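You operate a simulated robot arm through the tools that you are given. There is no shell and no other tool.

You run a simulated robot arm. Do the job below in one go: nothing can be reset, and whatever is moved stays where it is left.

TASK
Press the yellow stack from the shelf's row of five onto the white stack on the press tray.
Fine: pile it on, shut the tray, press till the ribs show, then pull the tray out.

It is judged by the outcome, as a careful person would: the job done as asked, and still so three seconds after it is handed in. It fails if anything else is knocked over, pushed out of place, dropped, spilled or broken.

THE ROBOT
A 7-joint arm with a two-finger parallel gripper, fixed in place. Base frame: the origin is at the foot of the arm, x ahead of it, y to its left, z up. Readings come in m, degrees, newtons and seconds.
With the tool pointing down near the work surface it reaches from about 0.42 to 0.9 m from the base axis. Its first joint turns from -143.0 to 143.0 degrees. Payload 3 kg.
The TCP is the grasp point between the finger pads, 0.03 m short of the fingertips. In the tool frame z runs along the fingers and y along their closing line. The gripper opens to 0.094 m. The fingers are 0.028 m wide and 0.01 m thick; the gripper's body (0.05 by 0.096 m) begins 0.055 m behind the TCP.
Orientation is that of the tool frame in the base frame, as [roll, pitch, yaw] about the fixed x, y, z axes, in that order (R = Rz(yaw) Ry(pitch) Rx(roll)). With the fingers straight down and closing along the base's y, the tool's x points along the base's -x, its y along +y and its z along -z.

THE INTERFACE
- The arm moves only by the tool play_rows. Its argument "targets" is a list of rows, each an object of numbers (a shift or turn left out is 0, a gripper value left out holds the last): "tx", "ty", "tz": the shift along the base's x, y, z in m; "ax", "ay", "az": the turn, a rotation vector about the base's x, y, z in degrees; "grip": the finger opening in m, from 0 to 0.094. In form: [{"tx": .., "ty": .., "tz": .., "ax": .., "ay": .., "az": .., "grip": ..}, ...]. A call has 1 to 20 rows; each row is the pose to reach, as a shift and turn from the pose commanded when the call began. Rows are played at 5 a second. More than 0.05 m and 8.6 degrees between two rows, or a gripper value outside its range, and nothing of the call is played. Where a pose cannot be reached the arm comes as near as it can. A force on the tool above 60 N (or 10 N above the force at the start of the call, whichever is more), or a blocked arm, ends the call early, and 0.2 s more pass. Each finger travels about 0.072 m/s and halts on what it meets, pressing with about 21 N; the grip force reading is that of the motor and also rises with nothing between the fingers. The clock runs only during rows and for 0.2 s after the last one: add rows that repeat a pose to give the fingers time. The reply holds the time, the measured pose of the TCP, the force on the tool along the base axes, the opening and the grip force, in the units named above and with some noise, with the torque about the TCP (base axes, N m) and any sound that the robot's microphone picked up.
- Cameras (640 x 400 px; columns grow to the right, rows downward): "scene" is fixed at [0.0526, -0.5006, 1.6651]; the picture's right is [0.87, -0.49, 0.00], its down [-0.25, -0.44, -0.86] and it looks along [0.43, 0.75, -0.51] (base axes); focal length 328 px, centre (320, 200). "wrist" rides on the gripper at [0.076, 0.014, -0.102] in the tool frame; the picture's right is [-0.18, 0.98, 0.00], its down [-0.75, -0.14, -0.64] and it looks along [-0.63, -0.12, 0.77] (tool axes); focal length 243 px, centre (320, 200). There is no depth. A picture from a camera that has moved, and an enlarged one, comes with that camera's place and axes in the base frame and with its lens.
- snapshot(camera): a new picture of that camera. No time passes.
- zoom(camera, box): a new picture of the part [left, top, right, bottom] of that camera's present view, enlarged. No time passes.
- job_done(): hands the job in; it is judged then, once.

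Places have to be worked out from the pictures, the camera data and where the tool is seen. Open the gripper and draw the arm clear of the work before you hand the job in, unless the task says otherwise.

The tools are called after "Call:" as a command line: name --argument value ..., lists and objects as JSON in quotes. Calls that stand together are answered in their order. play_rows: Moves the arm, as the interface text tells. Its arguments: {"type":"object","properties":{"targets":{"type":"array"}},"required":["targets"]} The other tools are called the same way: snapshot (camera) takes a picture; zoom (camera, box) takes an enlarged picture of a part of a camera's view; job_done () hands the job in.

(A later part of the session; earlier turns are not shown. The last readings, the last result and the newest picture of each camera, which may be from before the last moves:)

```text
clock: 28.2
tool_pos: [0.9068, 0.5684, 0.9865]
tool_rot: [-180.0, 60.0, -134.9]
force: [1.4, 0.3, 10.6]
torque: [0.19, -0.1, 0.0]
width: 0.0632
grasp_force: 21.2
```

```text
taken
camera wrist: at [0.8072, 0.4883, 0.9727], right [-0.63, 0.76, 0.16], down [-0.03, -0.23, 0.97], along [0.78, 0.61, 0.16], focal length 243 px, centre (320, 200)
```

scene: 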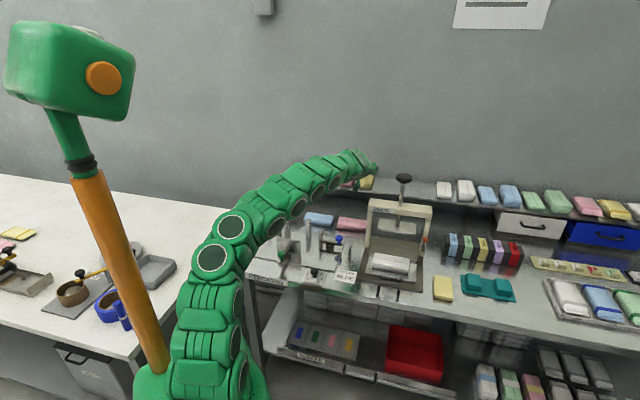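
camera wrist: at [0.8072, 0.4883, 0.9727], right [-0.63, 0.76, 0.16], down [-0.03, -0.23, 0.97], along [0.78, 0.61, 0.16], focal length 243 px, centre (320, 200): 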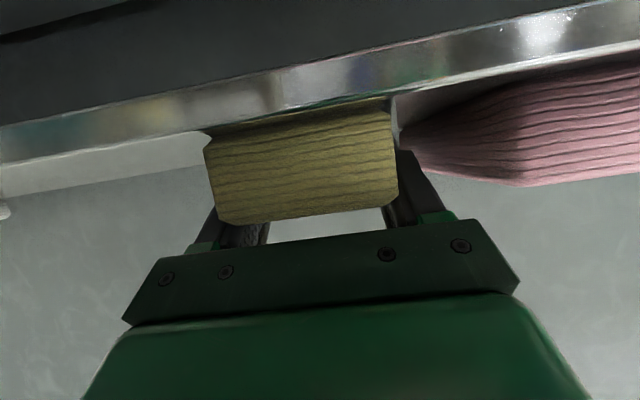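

The fingers closed on 63 mm with 21 N, so the stack is held; the light upward force is the tips touching the shelf. I lift straight up 6 cm and check.

Call:
play_rows --targets '[{"tz": 0.01, "grip": 0.05}, {"tz": 0.025}, {"tz": 0.045}, {"tz": 0.065}, {"tz": 0.08}, {"tz": 0.08}]'

Call:
snapshot --camera "wrist"

Call:
zoom --camera "scene" --box '[280, 120, 440, 220]'

```text
clock: 29.6
tool_pos: [0.9075, 0.5687, 1.0669]
tool_rot: [-180.0, 59.9, -135.0]
force: [0.2, -0.6, -0.6]
torque: [-0.01, 0.01, -0.01]
width: 0.0631
grasp_force: 21.0
```

```text
taken
camera wrist: at [0.8074, 0.4881, 1.0513], right [-0.63, 0.76, 0.16], down [-0.03, -0.23, 0.97], along [0.78, 0.61, 0.16], focal length 243 px, centre (320, 200)
```

wrist: 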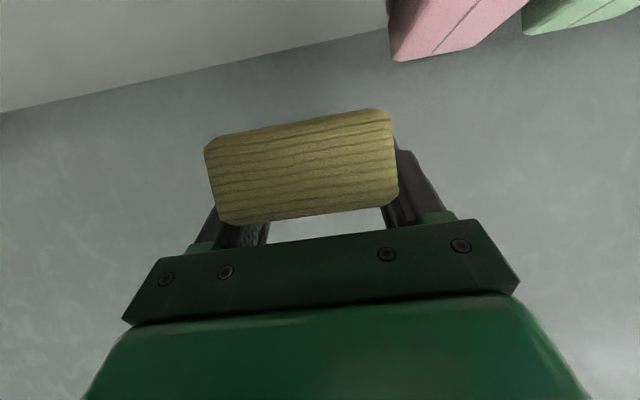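

```text
4.00 times, centred on (360, 170) of scene
camera zoom: at [0.0526, -0.5006, 1.6651], right [0.87, -0.49, 0.0], down [-0.25, -0.44, -0.86], along [0.43, 0.75, -0.51], focal length 1311 px, centre (160, 320)
```

zoom: 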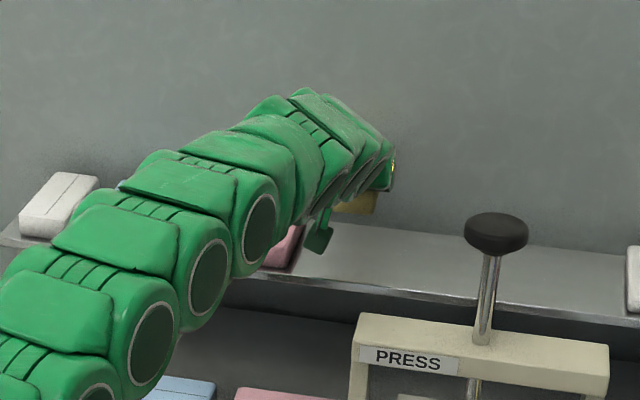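

The yellow stack is up, and its neighbours haven't moved. Before carrying it over, I take enlarged scene views to fix where the white stack on the open tray lies.

Call:
zoom --camera "scene" --box '[355, 235, 435, 290]'

Call:
zoom --camera "scene" --box '[260, 180, 440, 300]'

```text
7.27 times, centred on (395, 262) of scene
camera zoom: at [0.0526, -0.5006, 1.6651], right [0.87, -0.49, 0.0], down [-0.25, -0.44, -0.86], along [0.43, 0.75, -0.51], focal length 2383 px, centre (-226, -254)
```

zoom: 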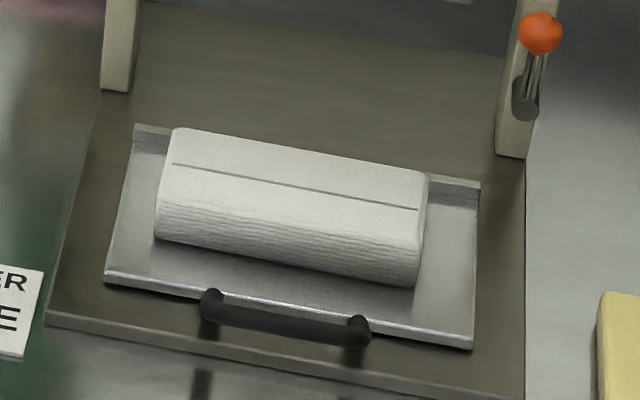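

```text
3.33 times, centred on (350, 240) of scene
camera zoom: at [0.0526, -0.5006, 1.6651], right [0.87, -0.49, 0.0], down [-0.25, -0.44, -0.86], along [0.43, 0.75, -0.51], focal length 1092 px, centre (220, 67)
```

zoom: 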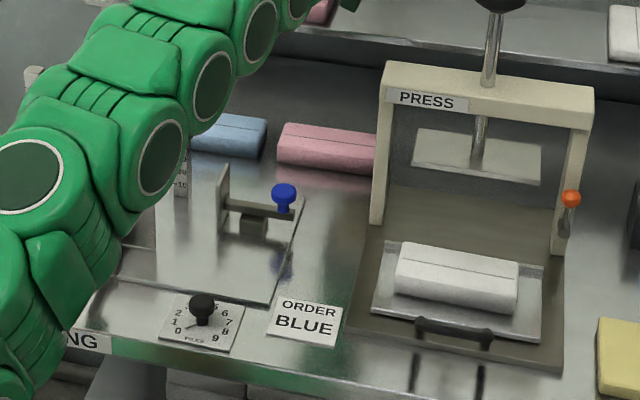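

The white stack's seam runs along e1 0.338–0.460 at depth e2 ≈ 0.64, with its top near z 0.866. I carry the yellow stack back from the shelf, keeping the same tilt, to a clear place left of the press.

Call:
play_rows --targets '[{"tx": -0.03, "ty": -0.03, "tz": 0.008, "grip": 0.05}, {"tx": -0.06, "ty": -0.06, "tz": 0.016}, {"tx": -0.09, "ty": -0.09, "tz": 0.024}, {"tx": -0.12, "ty": -0.12, "tz": 0.032}, {"tx": -0.15, "ty": -0.15, "tz": 0.04}, {"tx": -0.18, "ty": -0.18, "tz": 0.048}, {"tx": -0.21, "ty": -0.21, "tz": 0.056}, {"tx": -0.24, "ty": -0.24, "tz": 0.064}, {"tx": -0.27, "ty": -0.27, "tz": 0.074}, {"tx": -0.3, "ty": -0.3, "tz": 0.083}, {"tx": -0.3, "ty": -0.3, "tz": 0.083}]'

Call:
snapshot --camera "scene"

Call:
snapshot --camera "wrist"

```text
clock: 32.0
tool_pos: [0.6064, 0.2692, 1.1486]
tool_rot: [180.0, 60.1, -135.0]
force: [0.0, -0.3, -0.4]
torque: [-0.03, -0.02, 0.01]
width: 0.063
grasp_force: 20.7
```

```text
taken
```

scene: 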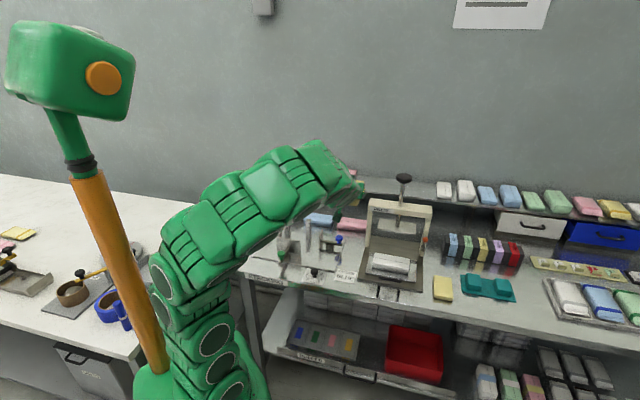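

```text
taken
camera wrist: at [0.5065, 0.1877, 1.1349], right [-0.63, 0.76, 0.16], down [-0.03, -0.23, 0.97], along [0.78, 0.61, 0.16], focal length 243 px, centre (320, 200)
```

wrist: 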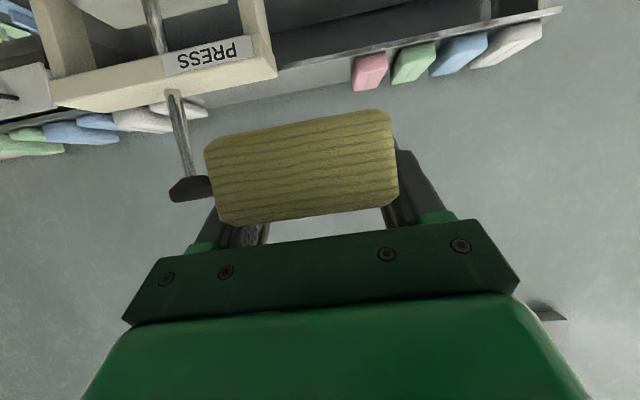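

The stack is steady in the grip. I now turn the whole tool 90° clockwise about the vertical, so the stack's long side lies along the bench like the white one.

Call:
play_rows --targets '[{"az": -8.2, "grip": 0.05}, {"az": -16.4}, {"az": -24.5}, {"az": -32.7}, {"az": -40.9}, {"az": -49.1}, {"az": -57.3}, {"az": -65.5}, {"az": -73.6}, {"az": -81.8}, {"az": -90}, {"az": -90}]'

Call:
snapshot --camera "scene"

Call:
snapshot --camera "wrist"

```text
clock: 34.6
tool_pos: [0.6065, 0.2699, 1.1496]
tool_rot: [179.9, 60.1, 134.9]
force: [-0.2, -0.1, -0.4]
torque: [-0.02, 0.03, 0.0]
width: 0.0631
grasp_force: 21.4
```

```text
taken
```

scene: 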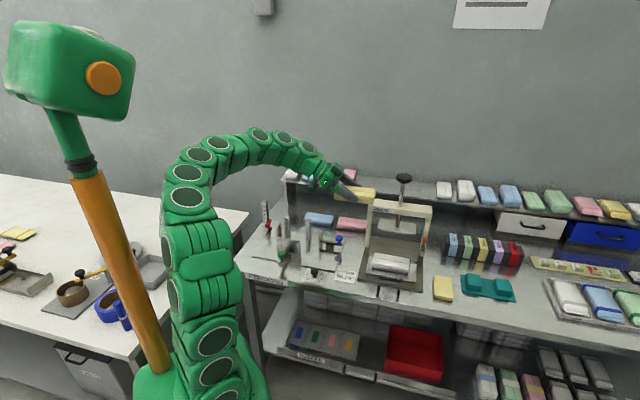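

```text
taken
camera wrist: at [0.5275, 0.3676, 1.1353], right [0.76, 0.63, 0.16], down [-0.23, 0.03, 0.97], along [0.61, -0.78, 0.16], focal length 243 px, centre (320, 200)
```

wrist: 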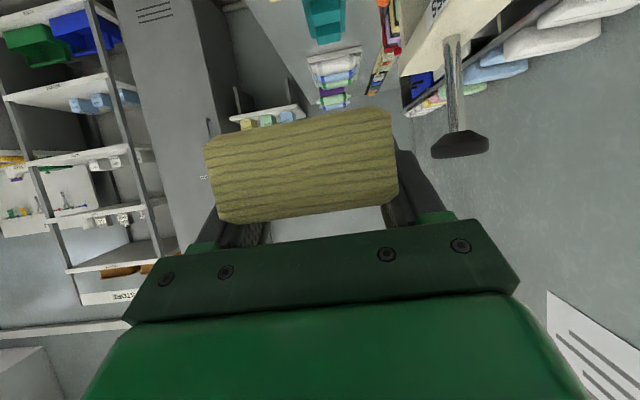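

The turn is complete and the stack is visible from the scene camera. I enlarge it to check that it is level and where it sits relative to the tool.

Call:
zoom --camera "scene" --box '[300, 150, 420, 225]'

```text
5.33 times, centred on (360, 188) of scene
camera zoom: at [0.0526, -0.5006, 1.6651], right [0.87, -0.49, 0.0], down [-0.25, -0.44, -0.86], along [0.43, 0.75, -0.51], focal length 1747 px, centre (107, 267)
```

zoom: 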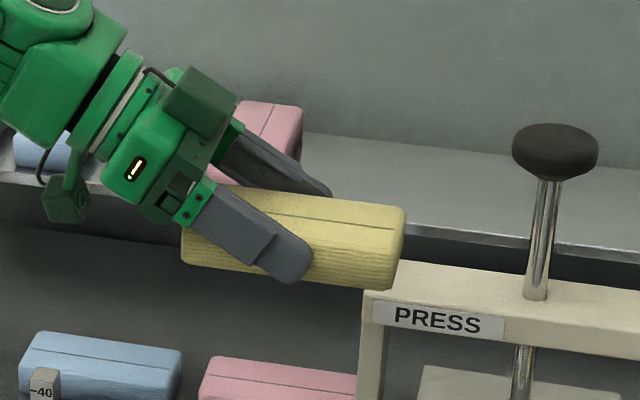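

The stack is level, its ends 47 mm behind and 78 mm ahead of the grasp point. I move it over the white stack, staying about 9 cm above it.

Call:
play_rows --targets '[{"tx": 0.0234, "ty": -0.0177, "tz": -0.03, "grip": 0.05}, {"tx": 0.0469, "ty": -0.0354, "tz": -0.06}, {"tx": 0.0703, "ty": -0.0531, "tz": -0.09}, {"tx": 0.0938, "ty": -0.0708, "tz": -0.12}, {"tx": 0.1172, "ty": -0.0885, "tz": -0.16}, {"tx": 0.1172, "ty": -0.0885, "tz": -0.17}, {"tx": 0.1172, "ty": -0.0885, "tz": -0.17}]'

Call:
zoom --camera "scene" --box '[300, 180, 450, 290]'

Call:
snapshot --camera "wrist"

```text
clock: 36.2
tool_pos: [0.7252, 0.1806, 0.9794]
tool_rot: [-180.0, 60.1, 135.0]
force: [-1.6, -0.2, -0.1]
torque: [0.01, 0.03, -0.03]
width: 0.0629
grasp_force: 20.8
```

```text
3.64 times, centred on (375, 235) of scene
camera zoom: at [0.0526, -0.5006, 1.6651], right [0.87, -0.49, 0.0], down [-0.25, -0.44, -0.86], along [0.43, 0.75, -0.51], focal length 1191 px, centre (120, 73)
```

zoom: 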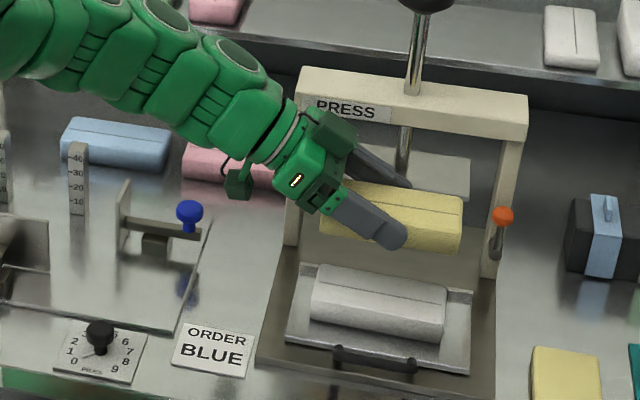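

```text
taken
camera wrist: at [0.645, 0.2795, 0.9646], right [0.76, 0.63, 0.16], down [-0.23, 0.03, 0.97], along [0.61, -0.78, 0.16], focal length 243 px, centre (320, 200)
```

wrist: 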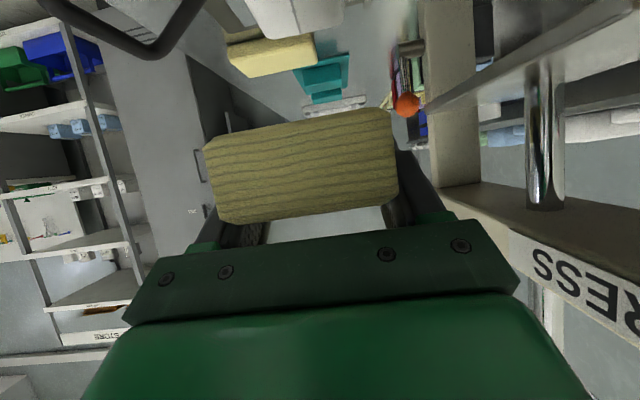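

The yellow stack hangs over the white one, about 2 mm too far right. I correct that and lower to roughly 1 cm above the white stack to compare edges.

Call:
play_rows --targets '[{"tx": -0.0014, "ty": 0.0014, "tz": -0.02, "grip": 0.05}, {"tx": -0.0014, "ty": 0.0014, "tz": -0.04}, {"tx": -0.0014, "ty": 0.0014, "tz": -0.06}, {"tx": -0.0014, "ty": 0.0014, "tz": -0.072}, {"tx": -0.0014, "ty": 0.0014, "tz": -0.072}]'

Call:
zoom --camera "scene" --box '[345, 215, 445, 290]'

Call:
snapshot --camera "wrist"

```text
clock: 37.4
tool_pos: [0.7232, 0.1817, 0.907]
tool_rot: [179.9, 60.0, 134.9]
force: [0.1, -0.7, 0.3]
torque: [0.03, 0.0, 0.01]
width: 0.0632
grasp_force: 21.2
```

```text
5.33 times, centred on (395, 252) of scene
camera zoom: at [0.0526, -0.5006, 1.6651], right [0.87, -0.49, 0.0], down [-0.25, -0.44, -0.86], along [0.43, 0.75, -0.51], focal length 1747 px, centre (-80, -80)
```

zoom: 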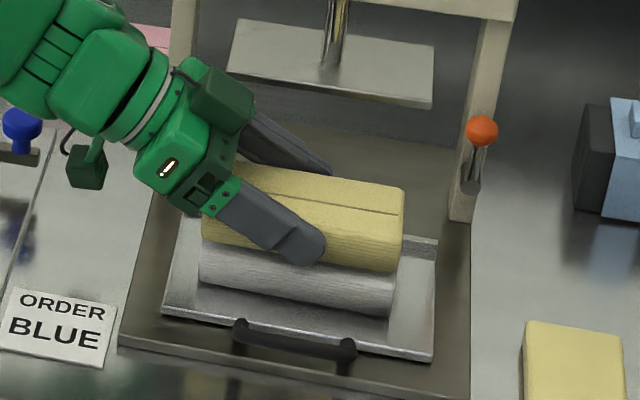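

```text
taken
camera wrist: at [0.6435, 0.2805, 0.8927], right [0.76, 0.63, 0.16], down [-0.23, 0.03, 0.97], along [0.61, -0.78, 0.16], focal length 243 px, centre (320, 200)
```

wrist: 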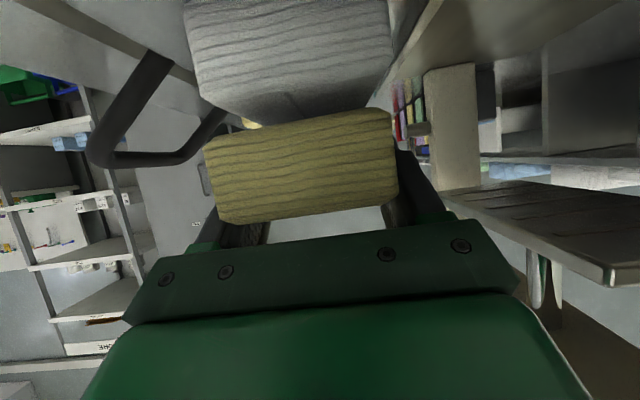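

The wrist view conveniently shows both stacks' end faces, and it shows ribs on the underside of the press plate. I enlarge it to compare their alignment.

Call:
zoom --camera "wrist" --box '[160, 0, 440, 230]'

Call:
zoom --camera "wrist" --box '[420, 150, 640, 300]'

```text
1.74 times, centred on (300, 115) of wrist
camera zoom: at [0.6435, 0.2805, 0.8927], right [0.76, 0.63, 0.16], down [-0.23, 0.03, 0.97], along [0.61, -0.78, 0.16], focal length 422 px, centre (355, 348)
```

zoom: 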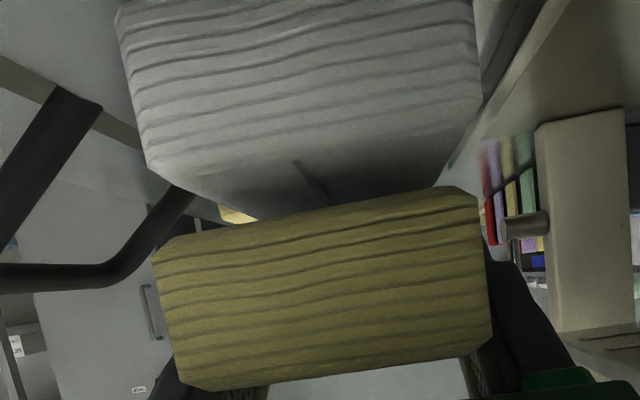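

```text
2.67 times, centred on (530, 225) of wrist
camera zoom: at [0.6435, 0.2805, 0.8927], right [0.76, 0.63, 0.16], down [-0.23, 0.03, 0.97], along [0.61, -0.78, 0.16], focal length 647 px, centre (-240, 133)
```

zoom: 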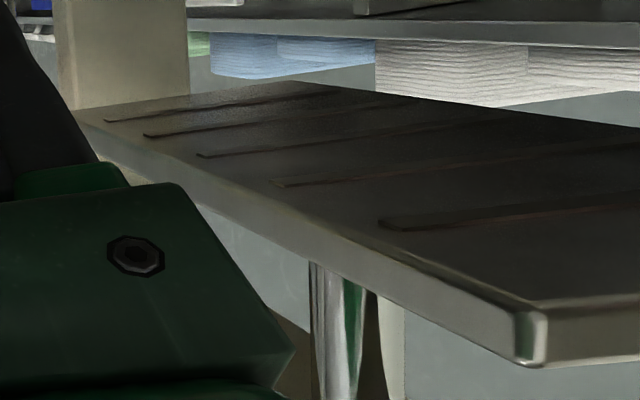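

The yellow stack sits 15 mm above the white one and about 3 mm nearer the front. I shift it back 3 mm and lower it almost to contact.

Call:
play_rows --targets '[{"tx": 0.0021, "ty": 0.0021, "tz": -0.004, "grip": 0.05}, {"tx": 0.0021, "ty": 0.0021, "tz": -0.009}, {"tx": 0.0021, "ty": 0.0021, "tz": -0.0125}, {"tx": 0.0021, "ty": 0.0021, "tz": -0.0125}]'

Call:
zoom --camera "wrist" --box '[160, 0, 440, 230]'

Call:
zoom --camera "scene" --box '[345, 215, 445, 290]'

```text
clock: 38.4
tool_pos: [0.7257, 0.1828, 0.8957]
tool_rot: [180.0, 60.2, 134.8]
force: [1.0, 0.9, 31.9]
torque: [0.27, 0.29, -0.04]
width: 0.0631
grasp_force: 20.7
```

```text
1.74 times, centred on (300, 115) of wrist
camera zoom: at [0.6459, 0.2825, 0.8813], right [0.76, 0.63, 0.16], down [-0.23, 0.03, 0.97], along [0.61, -0.78, 0.16], focal length 422 px, centre (355, 348)
```

zoom: 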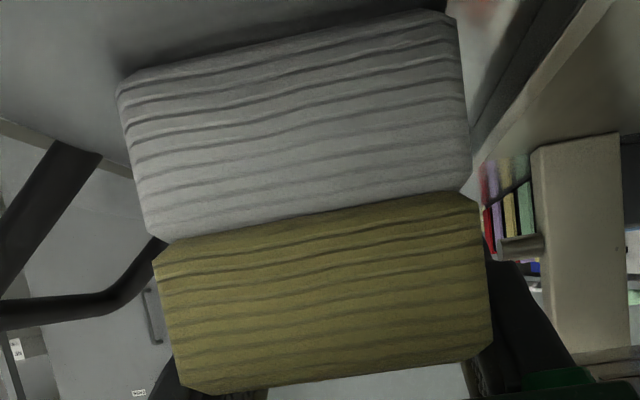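

```text
5.33 times, centred on (395, 252) of scene
camera zoom: at [0.0526, -0.5006, 1.6651], right [0.87, -0.49, 0.0], down [-0.25, -0.44, -0.86], along [0.43, 0.75, -0.51], focal length 1747 px, centre (-80, -80)
```

zoom: 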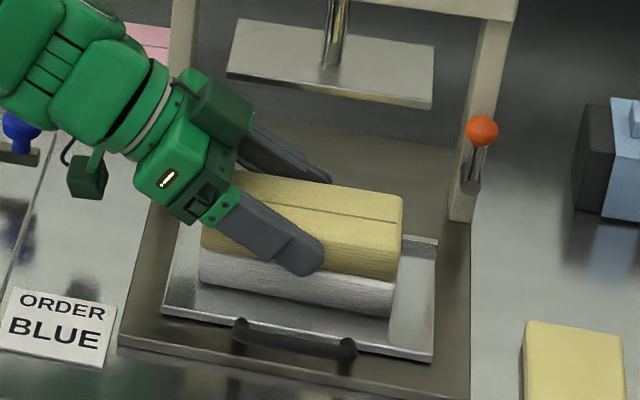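

The stack has touched down with about 32 N, and both end faces line up. I ease off about 1 mm to relieve the load, then open the fingers.

Call:
play_rows --targets '[{"tz": 0.0008, "grip": 0.05}, {"tz": 0.0008, "grip": 0.064}, {"tz": 0.0008, "grip": 0.075}, {"tz": 0.0008, "grip": 0.082}, {"tz": 0.0008, "grip": 0.082}]'

Call:
zoom --camera "wrist" --box '[160, 0, 440, 230]'

```text
clock: 39.6
tool_pos: [0.7256, 0.1835, 0.8956]
tool_rot: [-180.0, 60.0, 135.0]
force: [-0.5, 0.8, 0.6]
torque: [0.0, 0.01, 0.0]
width: 0.0821
grasp_force: 0.1
```

```text
1.74 times, centred on (300, 115) of wrist
camera zoom: at [0.6456, 0.2826, 0.8811], right [0.76, 0.63, 0.16], down [-0.23, 0.03, 0.97], along [0.61, -0.78, 0.16], focal length 422 px, centre (355, 348)
```

zoom: 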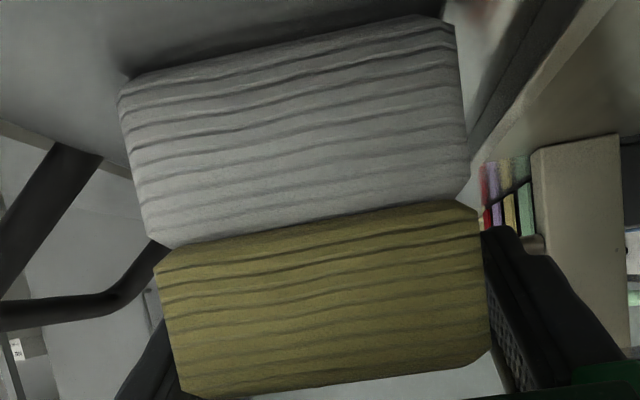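

The yellow stack rests on the white one and the fingers are free. I raise the tool straight up, clear of the pile.

Call:
play_rows --targets '[{"tz": 0.01, "grip": 0.082}, {"tz": 0.03}, {"tz": 0.055}, {"tz": 0.085}, {"tz": 0.12}, {"tx": -0.03, "ty": 0.01, "tz": 0.15}]'

Call:
zoom --camera "scene" --box '[345, 215, 445, 290]'

Call:
snapshot --camera "wrist"

```text
clock: 41.0
tool_pos: [0.6944, 0.1929, 1.0477]
tool_rot: [179.8, 60.0, 135.1]
force: [0.7, 0.5, -1.3]
torque: [0.03, -0.01, 0.01]
width: 0.082
grasp_force: 0.0
```

```text
5.33 times, centred on (395, 252) of scene
camera zoom: at [0.0526, -0.5006, 1.6651], right [0.87, -0.49, 0.0], down [-0.25, -0.44, -0.86], along [0.43, 0.75, -0.51], focal length 1747 px, centre (-80, -80)
```

zoom: 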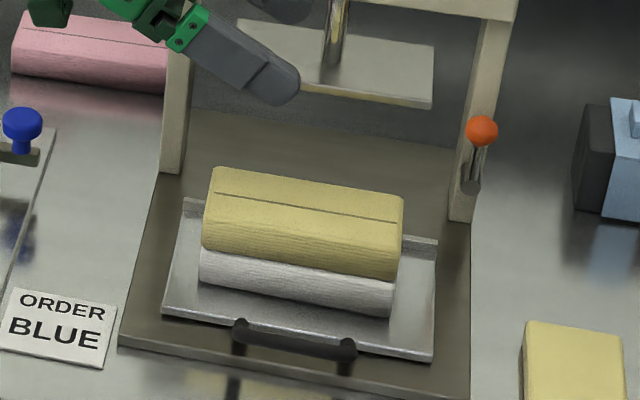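

```text
taken
camera wrist: at [0.6144, 0.2929, 1.0324], right [0.76, 0.63, 0.16], down [-0.23, 0.03, 0.97], along [0.61, -0.78, 0.16], focal length 243 px, centre (320, 200)
```

wrist: 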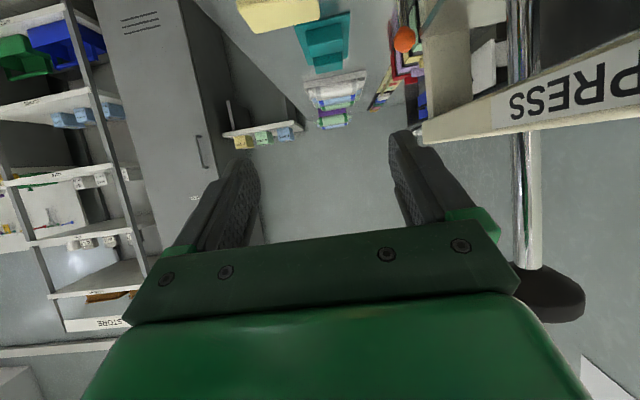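

The pile is neat on the open tray. Now I return the tool to near-vertical and move to above the tray handle.

Call:
play_rows --targets '[{"ax": 5.3, "ay": 5.3, "tx": -0.004, "ty": -0.012, "tz": 0.008}, {"ax": 10.6, "ay": 10.6, "tx": -0.008, "ty": -0.025, "tz": 0.016}, {"ax": 15.9, "ay": 15.9, "tx": -0.011, "ty": -0.038, "tz": 0.024}, {"ax": 21.2, "ay": 21.2, "tx": -0.015, "ty": -0.05, "tz": 0.032}, {"ax": 26.5, "ay": 26.5, "tx": -0.019, "ty": -0.063, "tz": 0.038}, {"ax": 31.8, "ay": 31.8, "tx": -0.023, "ty": -0.075, "tz": 0.044}, {"ax": 37.1, "ay": 37.1, "tx": -0.027, "ty": -0.088, "tz": 0.05}, {"ax": 42.4, "ay": 42.4, "tx": -0.032, "ty": -0.102, "tz": 0.052, "grip": 0.05}, {"ax": 42.4, "ay": 42.4, "tx": -0.032, "ty": -0.102, "tz": 0.052, "grip": 0.04}]'

Call:
play_rows --targets '[{"ax": 5.3, "ay": -5.3}, {"ax": 10.6, "ay": -10.6, "grip": 0.04}, {"ax": 10.6, "ay": -10.6, "grip": 0.04}]'

Call:
snapshot --camera "wrist"

Call:
snapshot --camera "scene"

```text
clock: 43.0
tool_pos: [0.6637, 0.0916, 1.0974]
tool_rot: [-179.9, 0.0, 135.0]
force: [-0.1, -0.4, -0.2]
torque: [0.01, 0.01, 0.0]
width: 0.0403
grasp_force: 0.0
```

```text
clock: 43.8
tool_pos: [0.6634, 0.0927, 1.0987]
tool_rot: [165.0, 0.0, 135.0]
force: [0.1, -0.2, -0.3]
torque: [0.03, 0.0, 0.02]
width: 0.0398
grasp_force: 0.0
```

```text
taken
camera wrist: at [0.6003, 0.136, 1.2007], right [0.8, 0.54, 0.25], down [0.32, -0.75, 0.58], along [0.51, -0.39, -0.77], focal length 243 px, centre (320, 200)
```

wrist: 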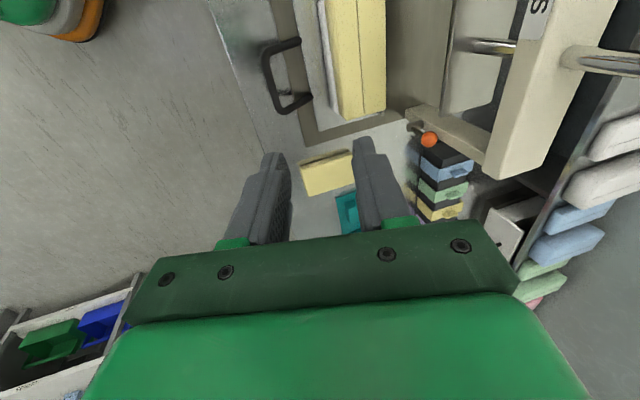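

```text
taken
```

scene: 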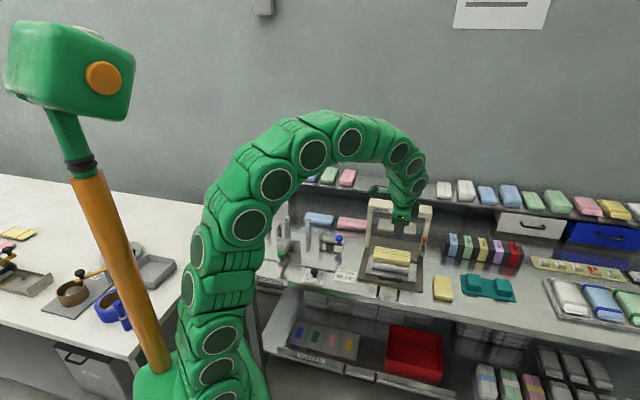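

The tool is over the handle at the place where I released it. I lower the open fingers around the bar again.

Call:
play_rows --targets '[{"tx": -0.001, "ty": -0.0013, "tz": -0.04}, {"tx": -0.001, "ty": -0.0013, "tz": -0.08}, {"tx": -0.001, "ty": -0.0013, "tz": -0.12}, {"tx": -0.001, "ty": -0.0013, "tz": -0.16}, {"tx": -0.001, "ty": -0.0013, "tz": -0.195}, {"tx": -0.001, "ty": -0.0013, "tz": -0.2225}]'

Call:
snapshot --camera "wrist"

```text
clock: 45.2
tool_pos: [0.6619, 0.0898, 0.8751]
tool_rot: [165.0, 0.0, 135.0]
force: [-0.7, -0.3, 0.0]
torque: [0.01, 0.03, 0.02]
width: 0.0401
grasp_force: 0.1
```

```text
taken
camera wrist: at [0.5989, 0.1347, 0.9784], right [0.8, 0.54, 0.25], down [0.32, -0.75, 0.58], along [0.51, -0.39, -0.77], focal length 243 px, centre (320, 200)
```

wrist: 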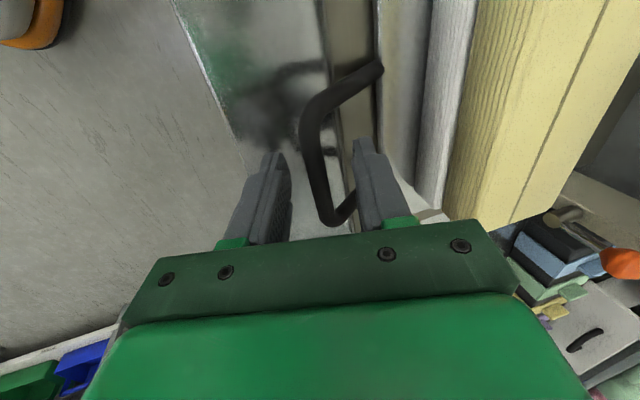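

The bar is again between the pads. I close on it, then push the tray in slowly along the bench's depth.

Call:
play_rows --targets '[{"grip": 0.02}, {"grip": 0.0}, {"grip": 0.0}, {"grip": 0.0}]'

Call:
play_rows --targets '[{"tx": 0.007, "ty": 0.007, "grip": 0.0}, {"tx": 0.015, "ty": 0.015}, {"tx": 0.023, "ty": 0.023}, {"tx": 0.031, "ty": 0.031}, {"tx": 0.039, "ty": 0.039}, {"tx": 0.047, "ty": 0.047}, {"tx": 0.055, "ty": 0.055}, {"tx": 0.063, "ty": 0.063}, {"tx": 0.07, "ty": 0.07}, {"tx": 0.076, "ty": 0.076}]'

Call:
zoom --camera "scene" --box '[345, 190, 445, 290]'

Call:
snapshot --camera "wrist"

```text
clock: 46.2
tool_pos: [0.6626, 0.0914, 0.8745]
tool_rot: [165.0, 0.0, 134.9]
force: [-0.8, 0.1, 1.5]
torque: [-0.2, -0.26, 0.65]
width: 0.0139
grasp_force: 44.9
```

```text
clock: 48.4
tool_pos: [0.7397, 0.1666, 0.8751]
tool_rot: [165.0, 0.1, 135.0]
force: [-9.2, 8.4, 23.0]
torque: [-0.49, -0.52, 0.62]
width: 0.0144
grasp_force: 44.9
```

```text
4.00 times, centred on (395, 240) of scene
camera zoom: at [0.0526, -0.5006, 1.6651], right [0.87, -0.49, 0.0], down [-0.25, -0.44, -0.86], along [0.43, 0.75, -0.51], focal length 1311 px, centre (20, 40)
```

zoom: 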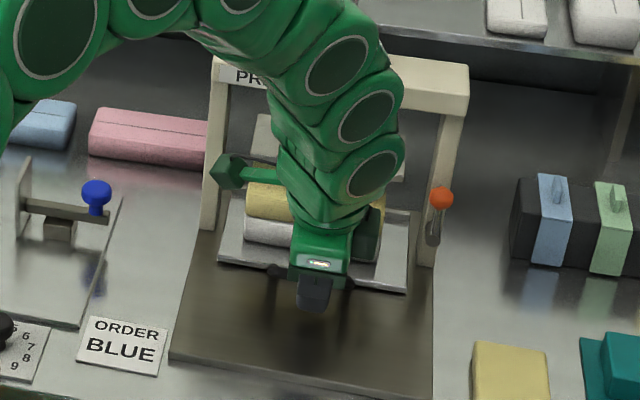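

```text
taken
camera wrist: at [0.6753, 0.2111, 0.9783], right [0.8, 0.54, 0.25], down [0.32, -0.75, 0.58], along [0.51, -0.39, -0.77], focal length 243 px, centre (320, 200)
```

wrist: 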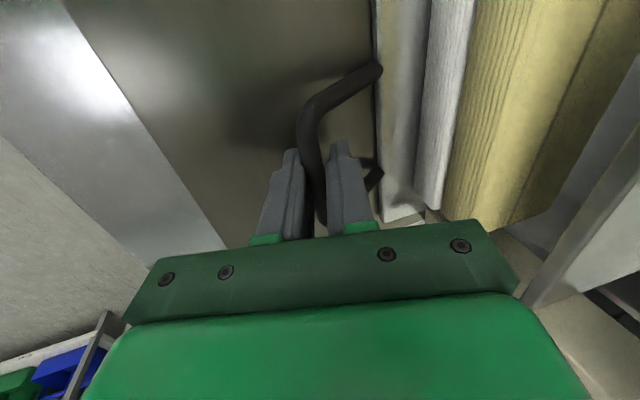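

About 12 mm remain to the former shut position. I push on in small steps, with slight upward relief, looking for the stop.

Call:
play_rows --targets '[{"tx": 0.0018, "ty": 0.0022, "tz": 0.0005}, {"tx": 0.0038, "ty": 0.0042, "tz": 0.0005}, {"tx": 0.0058, "ty": 0.0062, "tz": 0.0005}, {"tx": 0.0078, "ty": 0.0082, "tz": 0.0005}, {"tx": 0.0084, "ty": 0.0088, "tz": 0.0005}]'

Call:
play_rows --targets '[{"tx": 0.0007, "ty": 0.0007}, {"tx": 0.0014, "ty": 0.0014}]'

```text
clock: 49.6
tool_pos: [0.7484, 0.1762, 0.875]
tool_rot: [165.0, 0.0, 135.0]
force: [-0.2, 1.7, 3.9]
torque: [-0.14, -0.17, 0.73]
width: 0.0144
grasp_force: 44.8
```

```text
clock: 50.2
tool_pos: [0.7497, 0.1752, 0.8738]
tool_rot: [165.1, 0.0, 135.0]
force: [-11.1, -3.3, -1.1]
torque: [-0.65, -0.66, 0.53]
width: 0.0142
grasp_force: 45.0
```

Resistance (about 10 N) appears right at the former shut position. I press half a millimetre more to confirm the stop.

Call:
play_rows --targets '[{"tx": 0.0004, "ty": 0.0004}, {"tx": 0.0004, "ty": 0.0004}]'

Call:
zoom --camera "scene" --box '[345, 190, 445, 290]'

```text
clock: 50.8
tool_pos: [0.748, 0.1766, 0.8742]
tool_rot: [165.0, 0.0, 135.0]
force: [-26.4, -13.8, 3.7]
torque: [0.05, 0.12, 0.84]
width: 0.014
grasp_force: 45.4
```

```text
4.00 times, centred on (395, 240) of scene
camera zoom: at [0.0526, -0.5006, 1.6651], right [0.87, -0.49, 0.0], down [-0.25, -0.44, -0.86], along [0.43, 0.75, -0.51], focal length 1311 px, centre (20, 40)
```

zoom: 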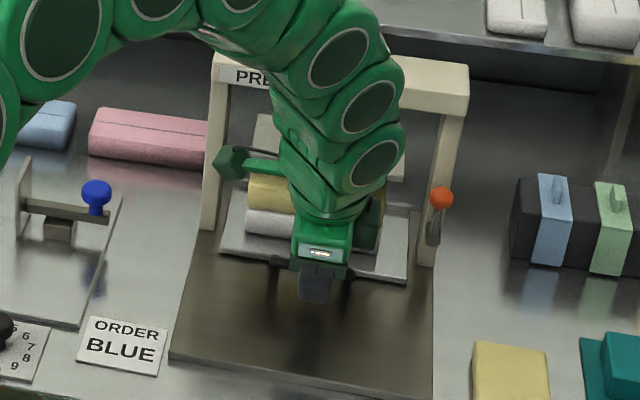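

The force rose to 28 N without movement, so the tray is fully shut. I release the handle and rise away in front of the press.

Call:
play_rows --targets '[{"tx": -0.0006, "ty": -0.0006, "grip": 0.0}, {"tx": -0.0006, "ty": -0.0006, "grip": 0.025}, {"tx": -0.0006, "ty": -0.0006, "grip": 0.04}, {"tx": -0.0006, "ty": -0.0006, "grip": 0.04}]'

Call:
play_rows --targets '[{"tz": 0.02, "grip": 0.04}, {"tz": 0.05}, {"tx": -0.01, "ty": -0.01, "tz": 0.085}, {"tx": -0.03, "ty": -0.03, "tz": 0.115}, {"tx": -0.06, "ty": -0.06, "tz": 0.145}, {"tx": -0.09, "ty": -0.09, "tz": 0.175, "ax": -3.5, "ay": 3.5}, {"tx": -0.115, "ty": -0.115, "tz": 0.205, "ax": -7, "ay": 7}, {"tx": -0.13, "ty": -0.13, "tz": 0.235, "ax": -10.6, "ay": 10.6}, {"tx": -0.13, "ty": -0.13, "tz": 0.25, "ax": -10.6, "ay": 10.6, "grip": 0.0}]'

Call:
zoom --camera "scene" --box '[345, 160, 445, 290]'

```text
clock: 51.8
tool_pos: [0.7484, 0.1771, 0.8755]
tool_rot: [165.0, 0.1, 135.0]
force: [-0.1, 0.4, 0.7]
torque: [-0.03, -0.01, 0.01]
width: 0.04
grasp_force: 0.0
```

```text
refused: row 5 steps farther than a row can; nothing moved
```

```text
3.08 times, centred on (395, 225) of scene
camera zoom: at [0.0526, -0.5006, 1.6651], right [0.87, -0.49, 0.0], down [-0.25, -0.44, -0.86], along [0.43, 0.75, -0.51], focal length 1008 px, centre (89, 123)
```

zoom: 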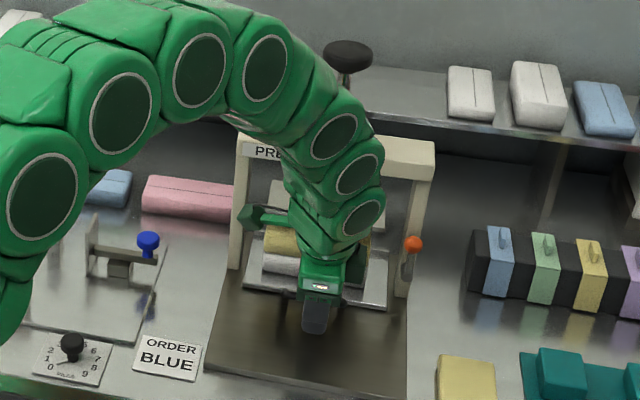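

The handle is released, but my retreat had a step over the limit and was refused. I repeat the retreat with smaller steps.

Call:
play_rows --targets '[{"tz": 0.02, "grip": 0.04}, {"tz": 0.05}, {"tx": -0.01, "ty": -0.01, "tz": 0.085}, {"tx": -0.03, "ty": -0.03, "tz": 0.115}, {"tx": -0.055, "ty": -0.055, "tz": 0.14}, {"tx": -0.08, "ty": -0.08, "tz": 0.165, "ax": -3.5, "ay": 3.5}, {"tx": -0.105, "ty": -0.105, "tz": 0.19, "ax": -7, "ay": 7}, {"tx": -0.125, "ty": -0.125, "tz": 0.22, "ax": -10.6, "ay": 10.6}, {"tx": -0.13, "ty": -0.13, "tz": 0.25, "ax": -10.6, "ay": 10.6, "grip": 0.0}]'

Call:
zoom --camera "scene" --box '[345, 160, 445, 290]'

Call:
snapshot --camera "wrist"

```text
clock: 53.8
tool_pos: [0.6182, 0.047, 1.1262]
tool_rot: [-180.0, 0.1, 135.0]
force: [-0.3, 0.4, 0.8]
torque: [-0.01, -0.01, 0.0]
width: 0.0002
grasp_force: 13.7
```

```text
3.08 times, centred on (395, 225) of scene
camera zoom: at [0.0526, -0.5006, 1.6651], right [0.87, -0.49, 0.0], down [-0.25, -0.44, -0.86], along [0.43, 0.75, -0.51], focal length 1008 px, centre (89, 123)
```

zoom: 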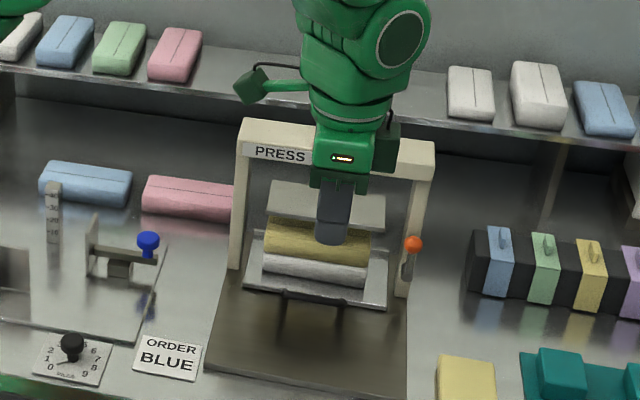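

```text
taken
camera wrist: at [0.5737, 0.1096, 1.2289], right [0.83, 0.56, 0.0], down [0.43, -0.63, 0.64], along [0.36, -0.53, -0.77], focal length 243 px, centre (320, 200)
```

wrist: 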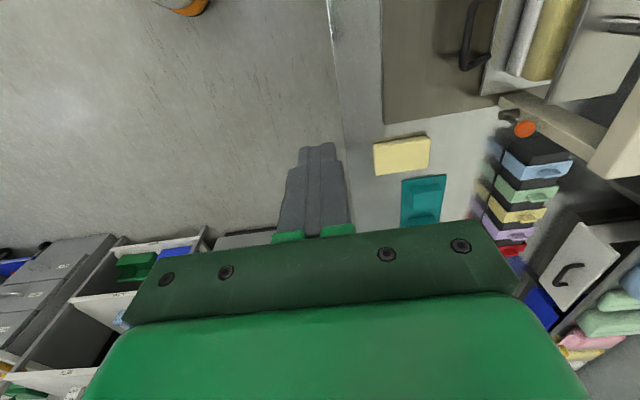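

The tray is shut with the pile under the plate. I turn the closed gripper to face the press and tilt it 40°, rising in front of the press to view the knob.

Call:
play_rows --targets '[{"az": 8.2, "tz": 0.01, "grip": 0.0}, {"az": 16.4, "tz": 0.02}, {"az": 24.5, "tz": 0.03}, {"az": 32.7, "tz": 0.04}, {"az": 40.9, "tz": 0.05}, {"az": 49.1, "tz": 0.06}, {"az": 57.3, "tz": 0.07}, {"az": 65.5, "tz": 0.08}, {"az": 73.6, "tz": 0.09}, {"az": 81.8, "tz": 0.1}, {"az": 90, "tz": 0.1}]'

Call:
play_rows --targets '[{"ax": 5.65, "ay": -5.65}, {"ax": 11.3, "ay": -11.3}, {"ax": 17, "ay": -17}, {"ax": 22.6, "ay": -22.6}, {"ax": 28.3, "ay": -28.3}, {"ax": 28.3, "ay": -28.3}]'

Call:
snapshot --camera "wrist"

Call:
zoom --camera "scene" --box '[345, 160, 445, 290]'

```text
clock: 56.2
tool_pos: [0.6178, 0.0463, 1.226]
tool_rot: [-180.0, 0.1, -134.8]
force: [-0.5, 0.7, 0.3]
torque: [-0.02, 0.0, 0.0]
width: 0.0
grasp_force: 20.6
```

```text
clock: 57.6
tool_pos: [0.6175, 0.0462, 1.2255]
tool_rot: [-180.0, 40.0, -135.0]
force: [0.0, -0.5, -0.1]
torque: [0.0, -0.04, -0.01]
width: 0.0
grasp_force: 21.1
```

```text
taken
camera wrist: at [0.5196, -0.0321, 1.2555], right [-0.6, 0.79, 0.12], down [0.22, 0.02, 0.98], along [0.77, 0.61, -0.18], focal length 243 px, centre (320, 200)
```

wrist: 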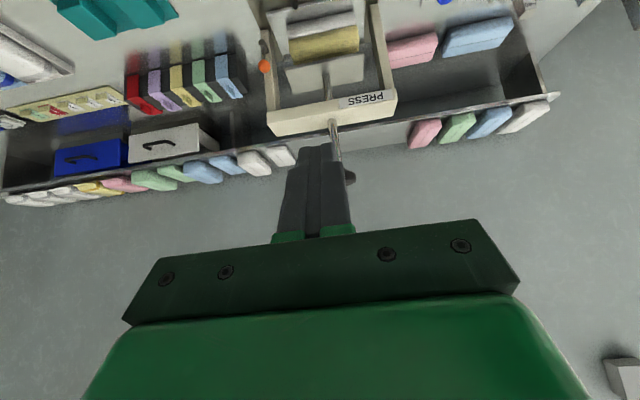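

```text
3.08 times, centred on (395, 225) of scene
camera zoom: at [0.0526, -0.5006, 1.6651], right [0.87, -0.49, 0.0], down [-0.25, -0.44, -0.86], along [0.43, 0.75, -0.51], focal length 1008 px, centre (89, 123)
```

zoom: 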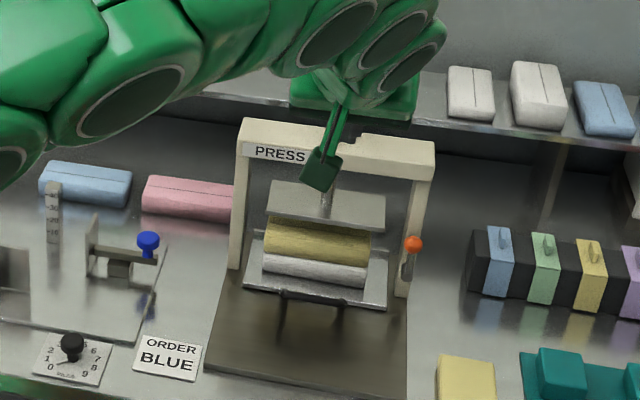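

The knob's top centre works out near (0.826, 0.254, 1.158). I bring the closed fingertips over it, about 4 cm above.

Call:
play_rows --targets '[{"tx": 0.033, "ty": 0.033, "grip": 0.0}, {"tx": 0.066, "ty": 0.066}, {"tx": 0.099, "ty": 0.099}, {"tx": 0.132, "ty": 0.132}, {"tx": 0.165, "ty": 0.165}, {"tx": 0.19, "ty": 0.19}, {"tx": 0.2024, "ty": 0.2016, "tz": 0.004}, {"tx": 0.2024, "ty": 0.2016, "tz": 0.004}]'

Call:
snapshot --camera "wrist"

Call:
zoom --camera "scene" --box '[350, 130, 450, 230]'

```text
clock: 59.4
tool_pos: [0.8223, 0.2479, 1.2304]
tool_rot: [-180.0, 40.2, -135.0]
force: [-0.2, 0.6, 0.0]
torque: [0.0, -0.04, -0.01]
width: 0.0
grasp_force: 21.0
```

```text
taken
camera wrist: at [0.7232, 0.1695, 1.26], right [-0.6, 0.79, 0.12], down [0.22, 0.02, 0.98], along [0.77, 0.61, -0.18], focal length 243 px, centre (320, 200)
```

wrist: 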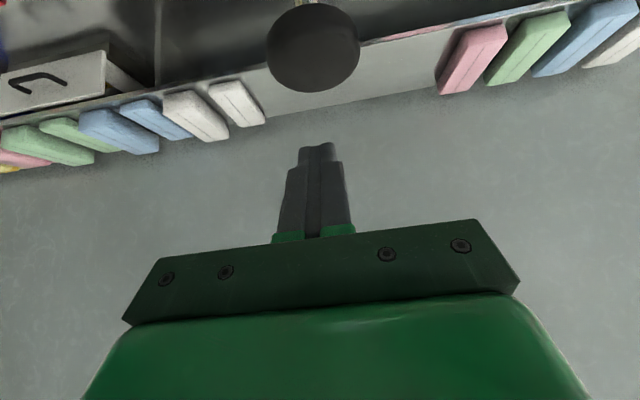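

```text
4.00 times, centred on (400, 180) of scene
camera zoom: at [0.0526, -0.5006, 1.6651], right [0.87, -0.49, 0.0], down [-0.25, -0.44, -0.86], along [0.43, 0.75, -0.51], focal length 1311 px, centre (0, 280)
```

zoom: 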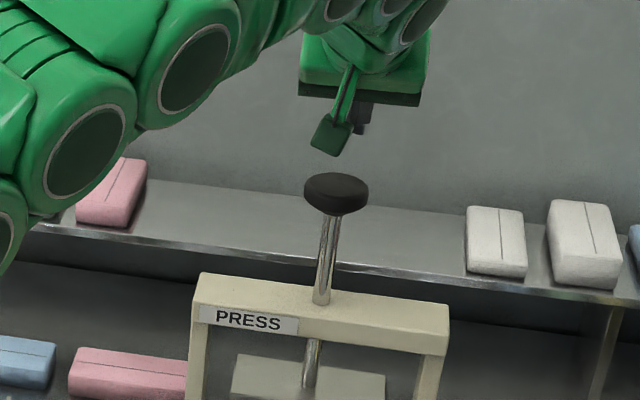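

The enlarged views put the knob centre nearer (0.816, 0.248), top near 1.158. I shift the fingertips over that centre and lower to just above it.

Call:
play_rows --targets '[{"tx": -0.0122, "ty": -0.0059, "tz": 0.0, "grip": 0.0}, {"tx": -0.0122, "ty": -0.0059, "tz": -0.02}, {"tx": -0.0122, "ty": -0.0059, "tz": -0.034}, {"tx": -0.0122, "ty": -0.0059, "tz": -0.034}]'

Call:
snapshot --camera "wrist"

Call:
zoom --camera "scene" --box '[350, 130, 450, 230]'

```text
clock: 60.4
tool_pos: [0.8082, 0.242, 1.195]
tool_rot: [180.0, 40.0, -134.9]
force: [-0.7, 0.9, 0.5]
torque: [-0.03, 0.03, 0.02]
width: 0.0
grasp_force: 21.5
```

```text
taken
camera wrist: at [0.7104, 0.1638, 1.2258], right [-0.6, 0.79, 0.12], down [0.22, 0.02, 0.98], along [0.77, 0.61, -0.18], focal length 243 px, centre (320, 200)
```

wrist: 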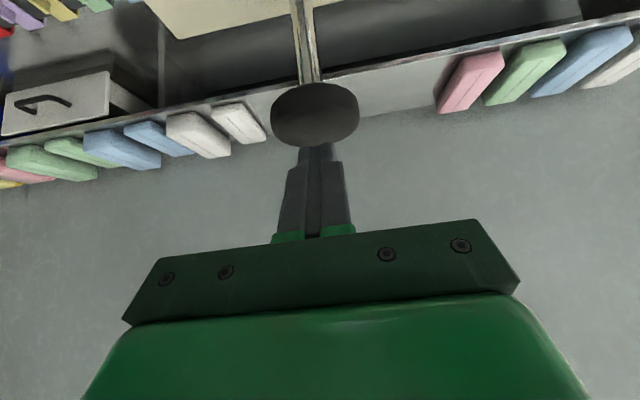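

```text
4.00 times, centred on (400, 180) of scene
camera zoom: at [0.0526, -0.5006, 1.6651], right [0.87, -0.49, 0.0], down [-0.25, -0.44, -0.86], along [0.43, 0.75, -0.51], focal length 1311 px, centre (0, 280)
```

zoom: 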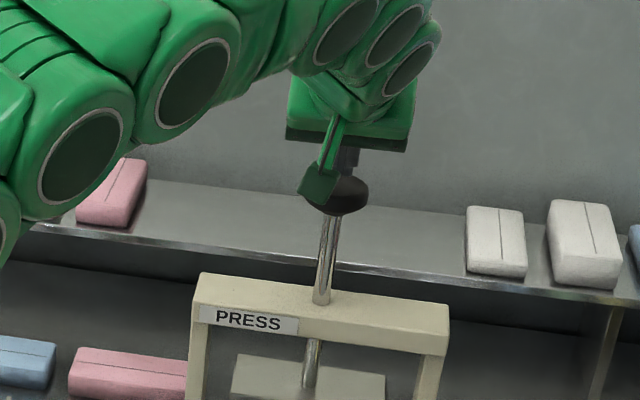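

The fingertips line up with the knob centre and sit just above it. I lower 1 cm to make contact and read the force.

Call:
play_rows --targets '[{"tz": -0.003, "grip": 0.0}, {"tz": -0.006}, {"tz": -0.009}, {"tz": -0.012}]'

Call:
zoom --camera "scene" --box '[345, 160, 445, 270]'

```text
clock: 61.4
tool_pos: [0.8092, 0.2431, 1.184]
tool_rot: [-180.0, 40.1, -134.9]
force: [-0.2, 1.3, 1.8]
torque: [0.02, -0.08, -0.04]
width: 0.0
grasp_force: 21.2
```

```text
3.64 times, centred on (395, 215) of scene
camera zoom: at [0.0526, -0.5006, 1.6651], right [0.87, -0.49, 0.0], down [-0.25, -0.44, -0.86], along [0.43, 0.75, -0.51], focal length 1191 px, centre (47, 146)
```

zoom: 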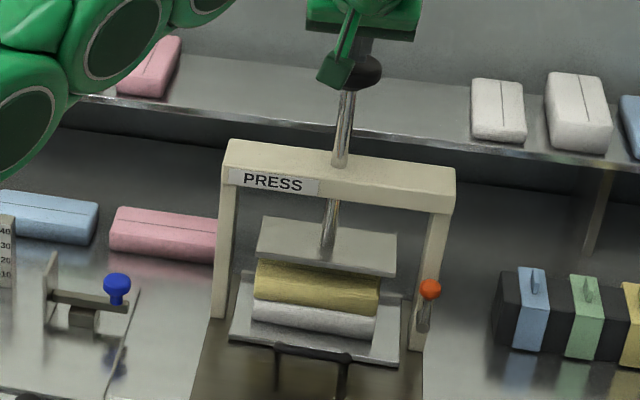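

Force is only about 2 N, so contact is just starting or the plunger moves easily. I continue down in small steps.

Call:
play_rows --targets '[{"tz": -0.003, "grip": 0.0}, {"tz": -0.006}, {"tz": -0.009}, {"tz": -0.012}]'

Call:
zoom --camera "scene" --box '[345, 160, 445, 270]'

Call:
snapshot --camera "wrist"

```text
clock: 62.4
tool_pos: [0.8084, 0.2412, 1.172]
tool_rot: [179.9, 40.0, -135.0]
force: [-0.7, 0.1, 2.9]
torque: [-0.02, 0.0, 0.02]
width: 0.0001
grasp_force: 21.2
```

```text
3.64 times, centred on (395, 215) of scene
camera zoom: at [0.0526, -0.5006, 1.6651], right [0.87, -0.49, 0.0], down [-0.25, -0.44, -0.86], along [0.43, 0.75, -0.51], focal length 1191 px, centre (47, 146)
```

zoom: 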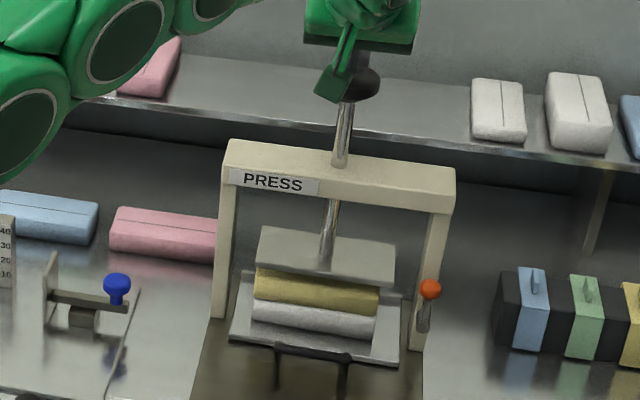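

```text
taken
camera wrist: at [0.7099, 0.1637, 1.201], right [-0.6, 0.79, 0.12], down [0.22, 0.02, 0.98], along [0.77, 0.61, -0.18], focal length 243 px, centre (320, 200)
```

wrist: 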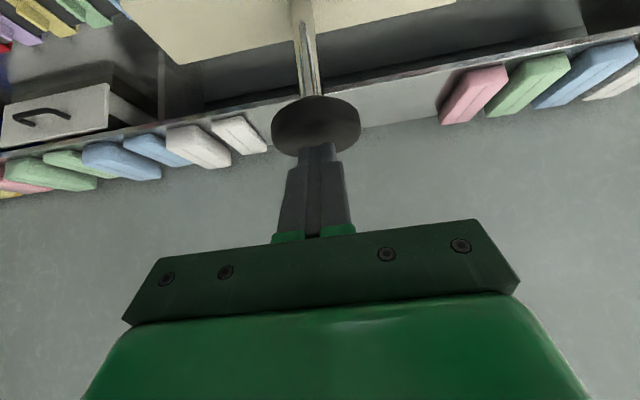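

The plunger is moving down with the tool against about 3 N. I continue pressing toward the pile.

Call:
play_rows --targets '[{"tz": -0.003, "grip": 0.0}, {"tz": -0.006}, {"tz": -0.009}, {"tz": -0.012}]'

Call:
zoom --camera "scene" --box '[345, 160, 445, 270]'

```text
clock: 63.4
tool_pos: [0.8082, 0.2416, 1.1603]
tool_rot: [-180.0, 40.2, -135.0]
force: [1.1, 0.1, 3.5]
torque: [0.04, 0.02, 0.0]
width: 0.0
grasp_force: 21.0
```

```text
3.64 times, centred on (395, 215) of scene
camera zoom: at [0.0526, -0.5006, 1.6651], right [0.87, -0.49, 0.0], down [-0.25, -0.44, -0.86], along [0.43, 0.75, -0.51], focal length 1191 px, centre (47, 146)
```

zoom: 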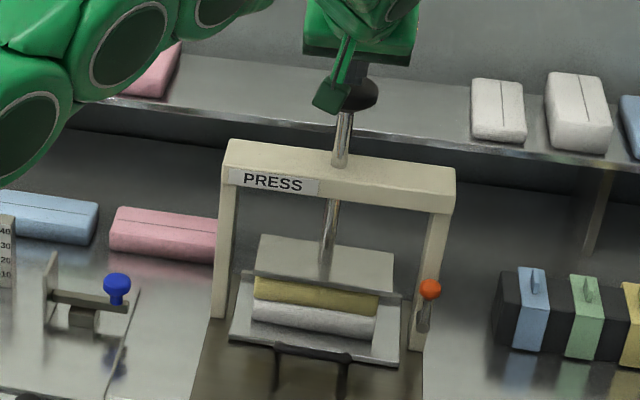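

The plate is now very close to the yellow stack. I continue in smaller steps, watching for the force to rise.

Call:
play_rows --targets '[{"tz": -0.002, "grip": 0.0}, {"tz": -0.004}, {"tz": -0.006}]'

Call:
zoom --camera "scene" --box '[360, 210, 430, 260]'

```text
clock: 64.2
tool_pos: [0.8089, 0.2441, 1.1531]
tool_rot: [-180.0, 40.1, -135.0]
force: [0.7, 0.7, 4.6]
torque: [0.05, -0.02, -0.01]
width: 0.0
grasp_force: 20.6
```

```text
8.00 times, centred on (395, 235) of scene
camera zoom: at [0.0526, -0.5006, 1.6651], right [0.87, -0.49, 0.0], down [-0.25, -0.44, -0.86], along [0.43, 0.75, -0.51], focal length 2621 px, centre (-280, -80)
```

zoom: 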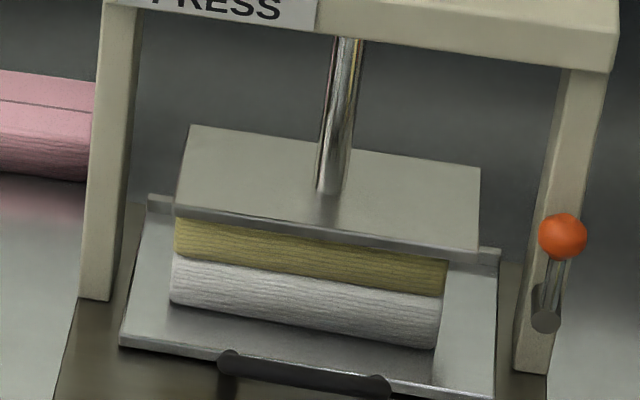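

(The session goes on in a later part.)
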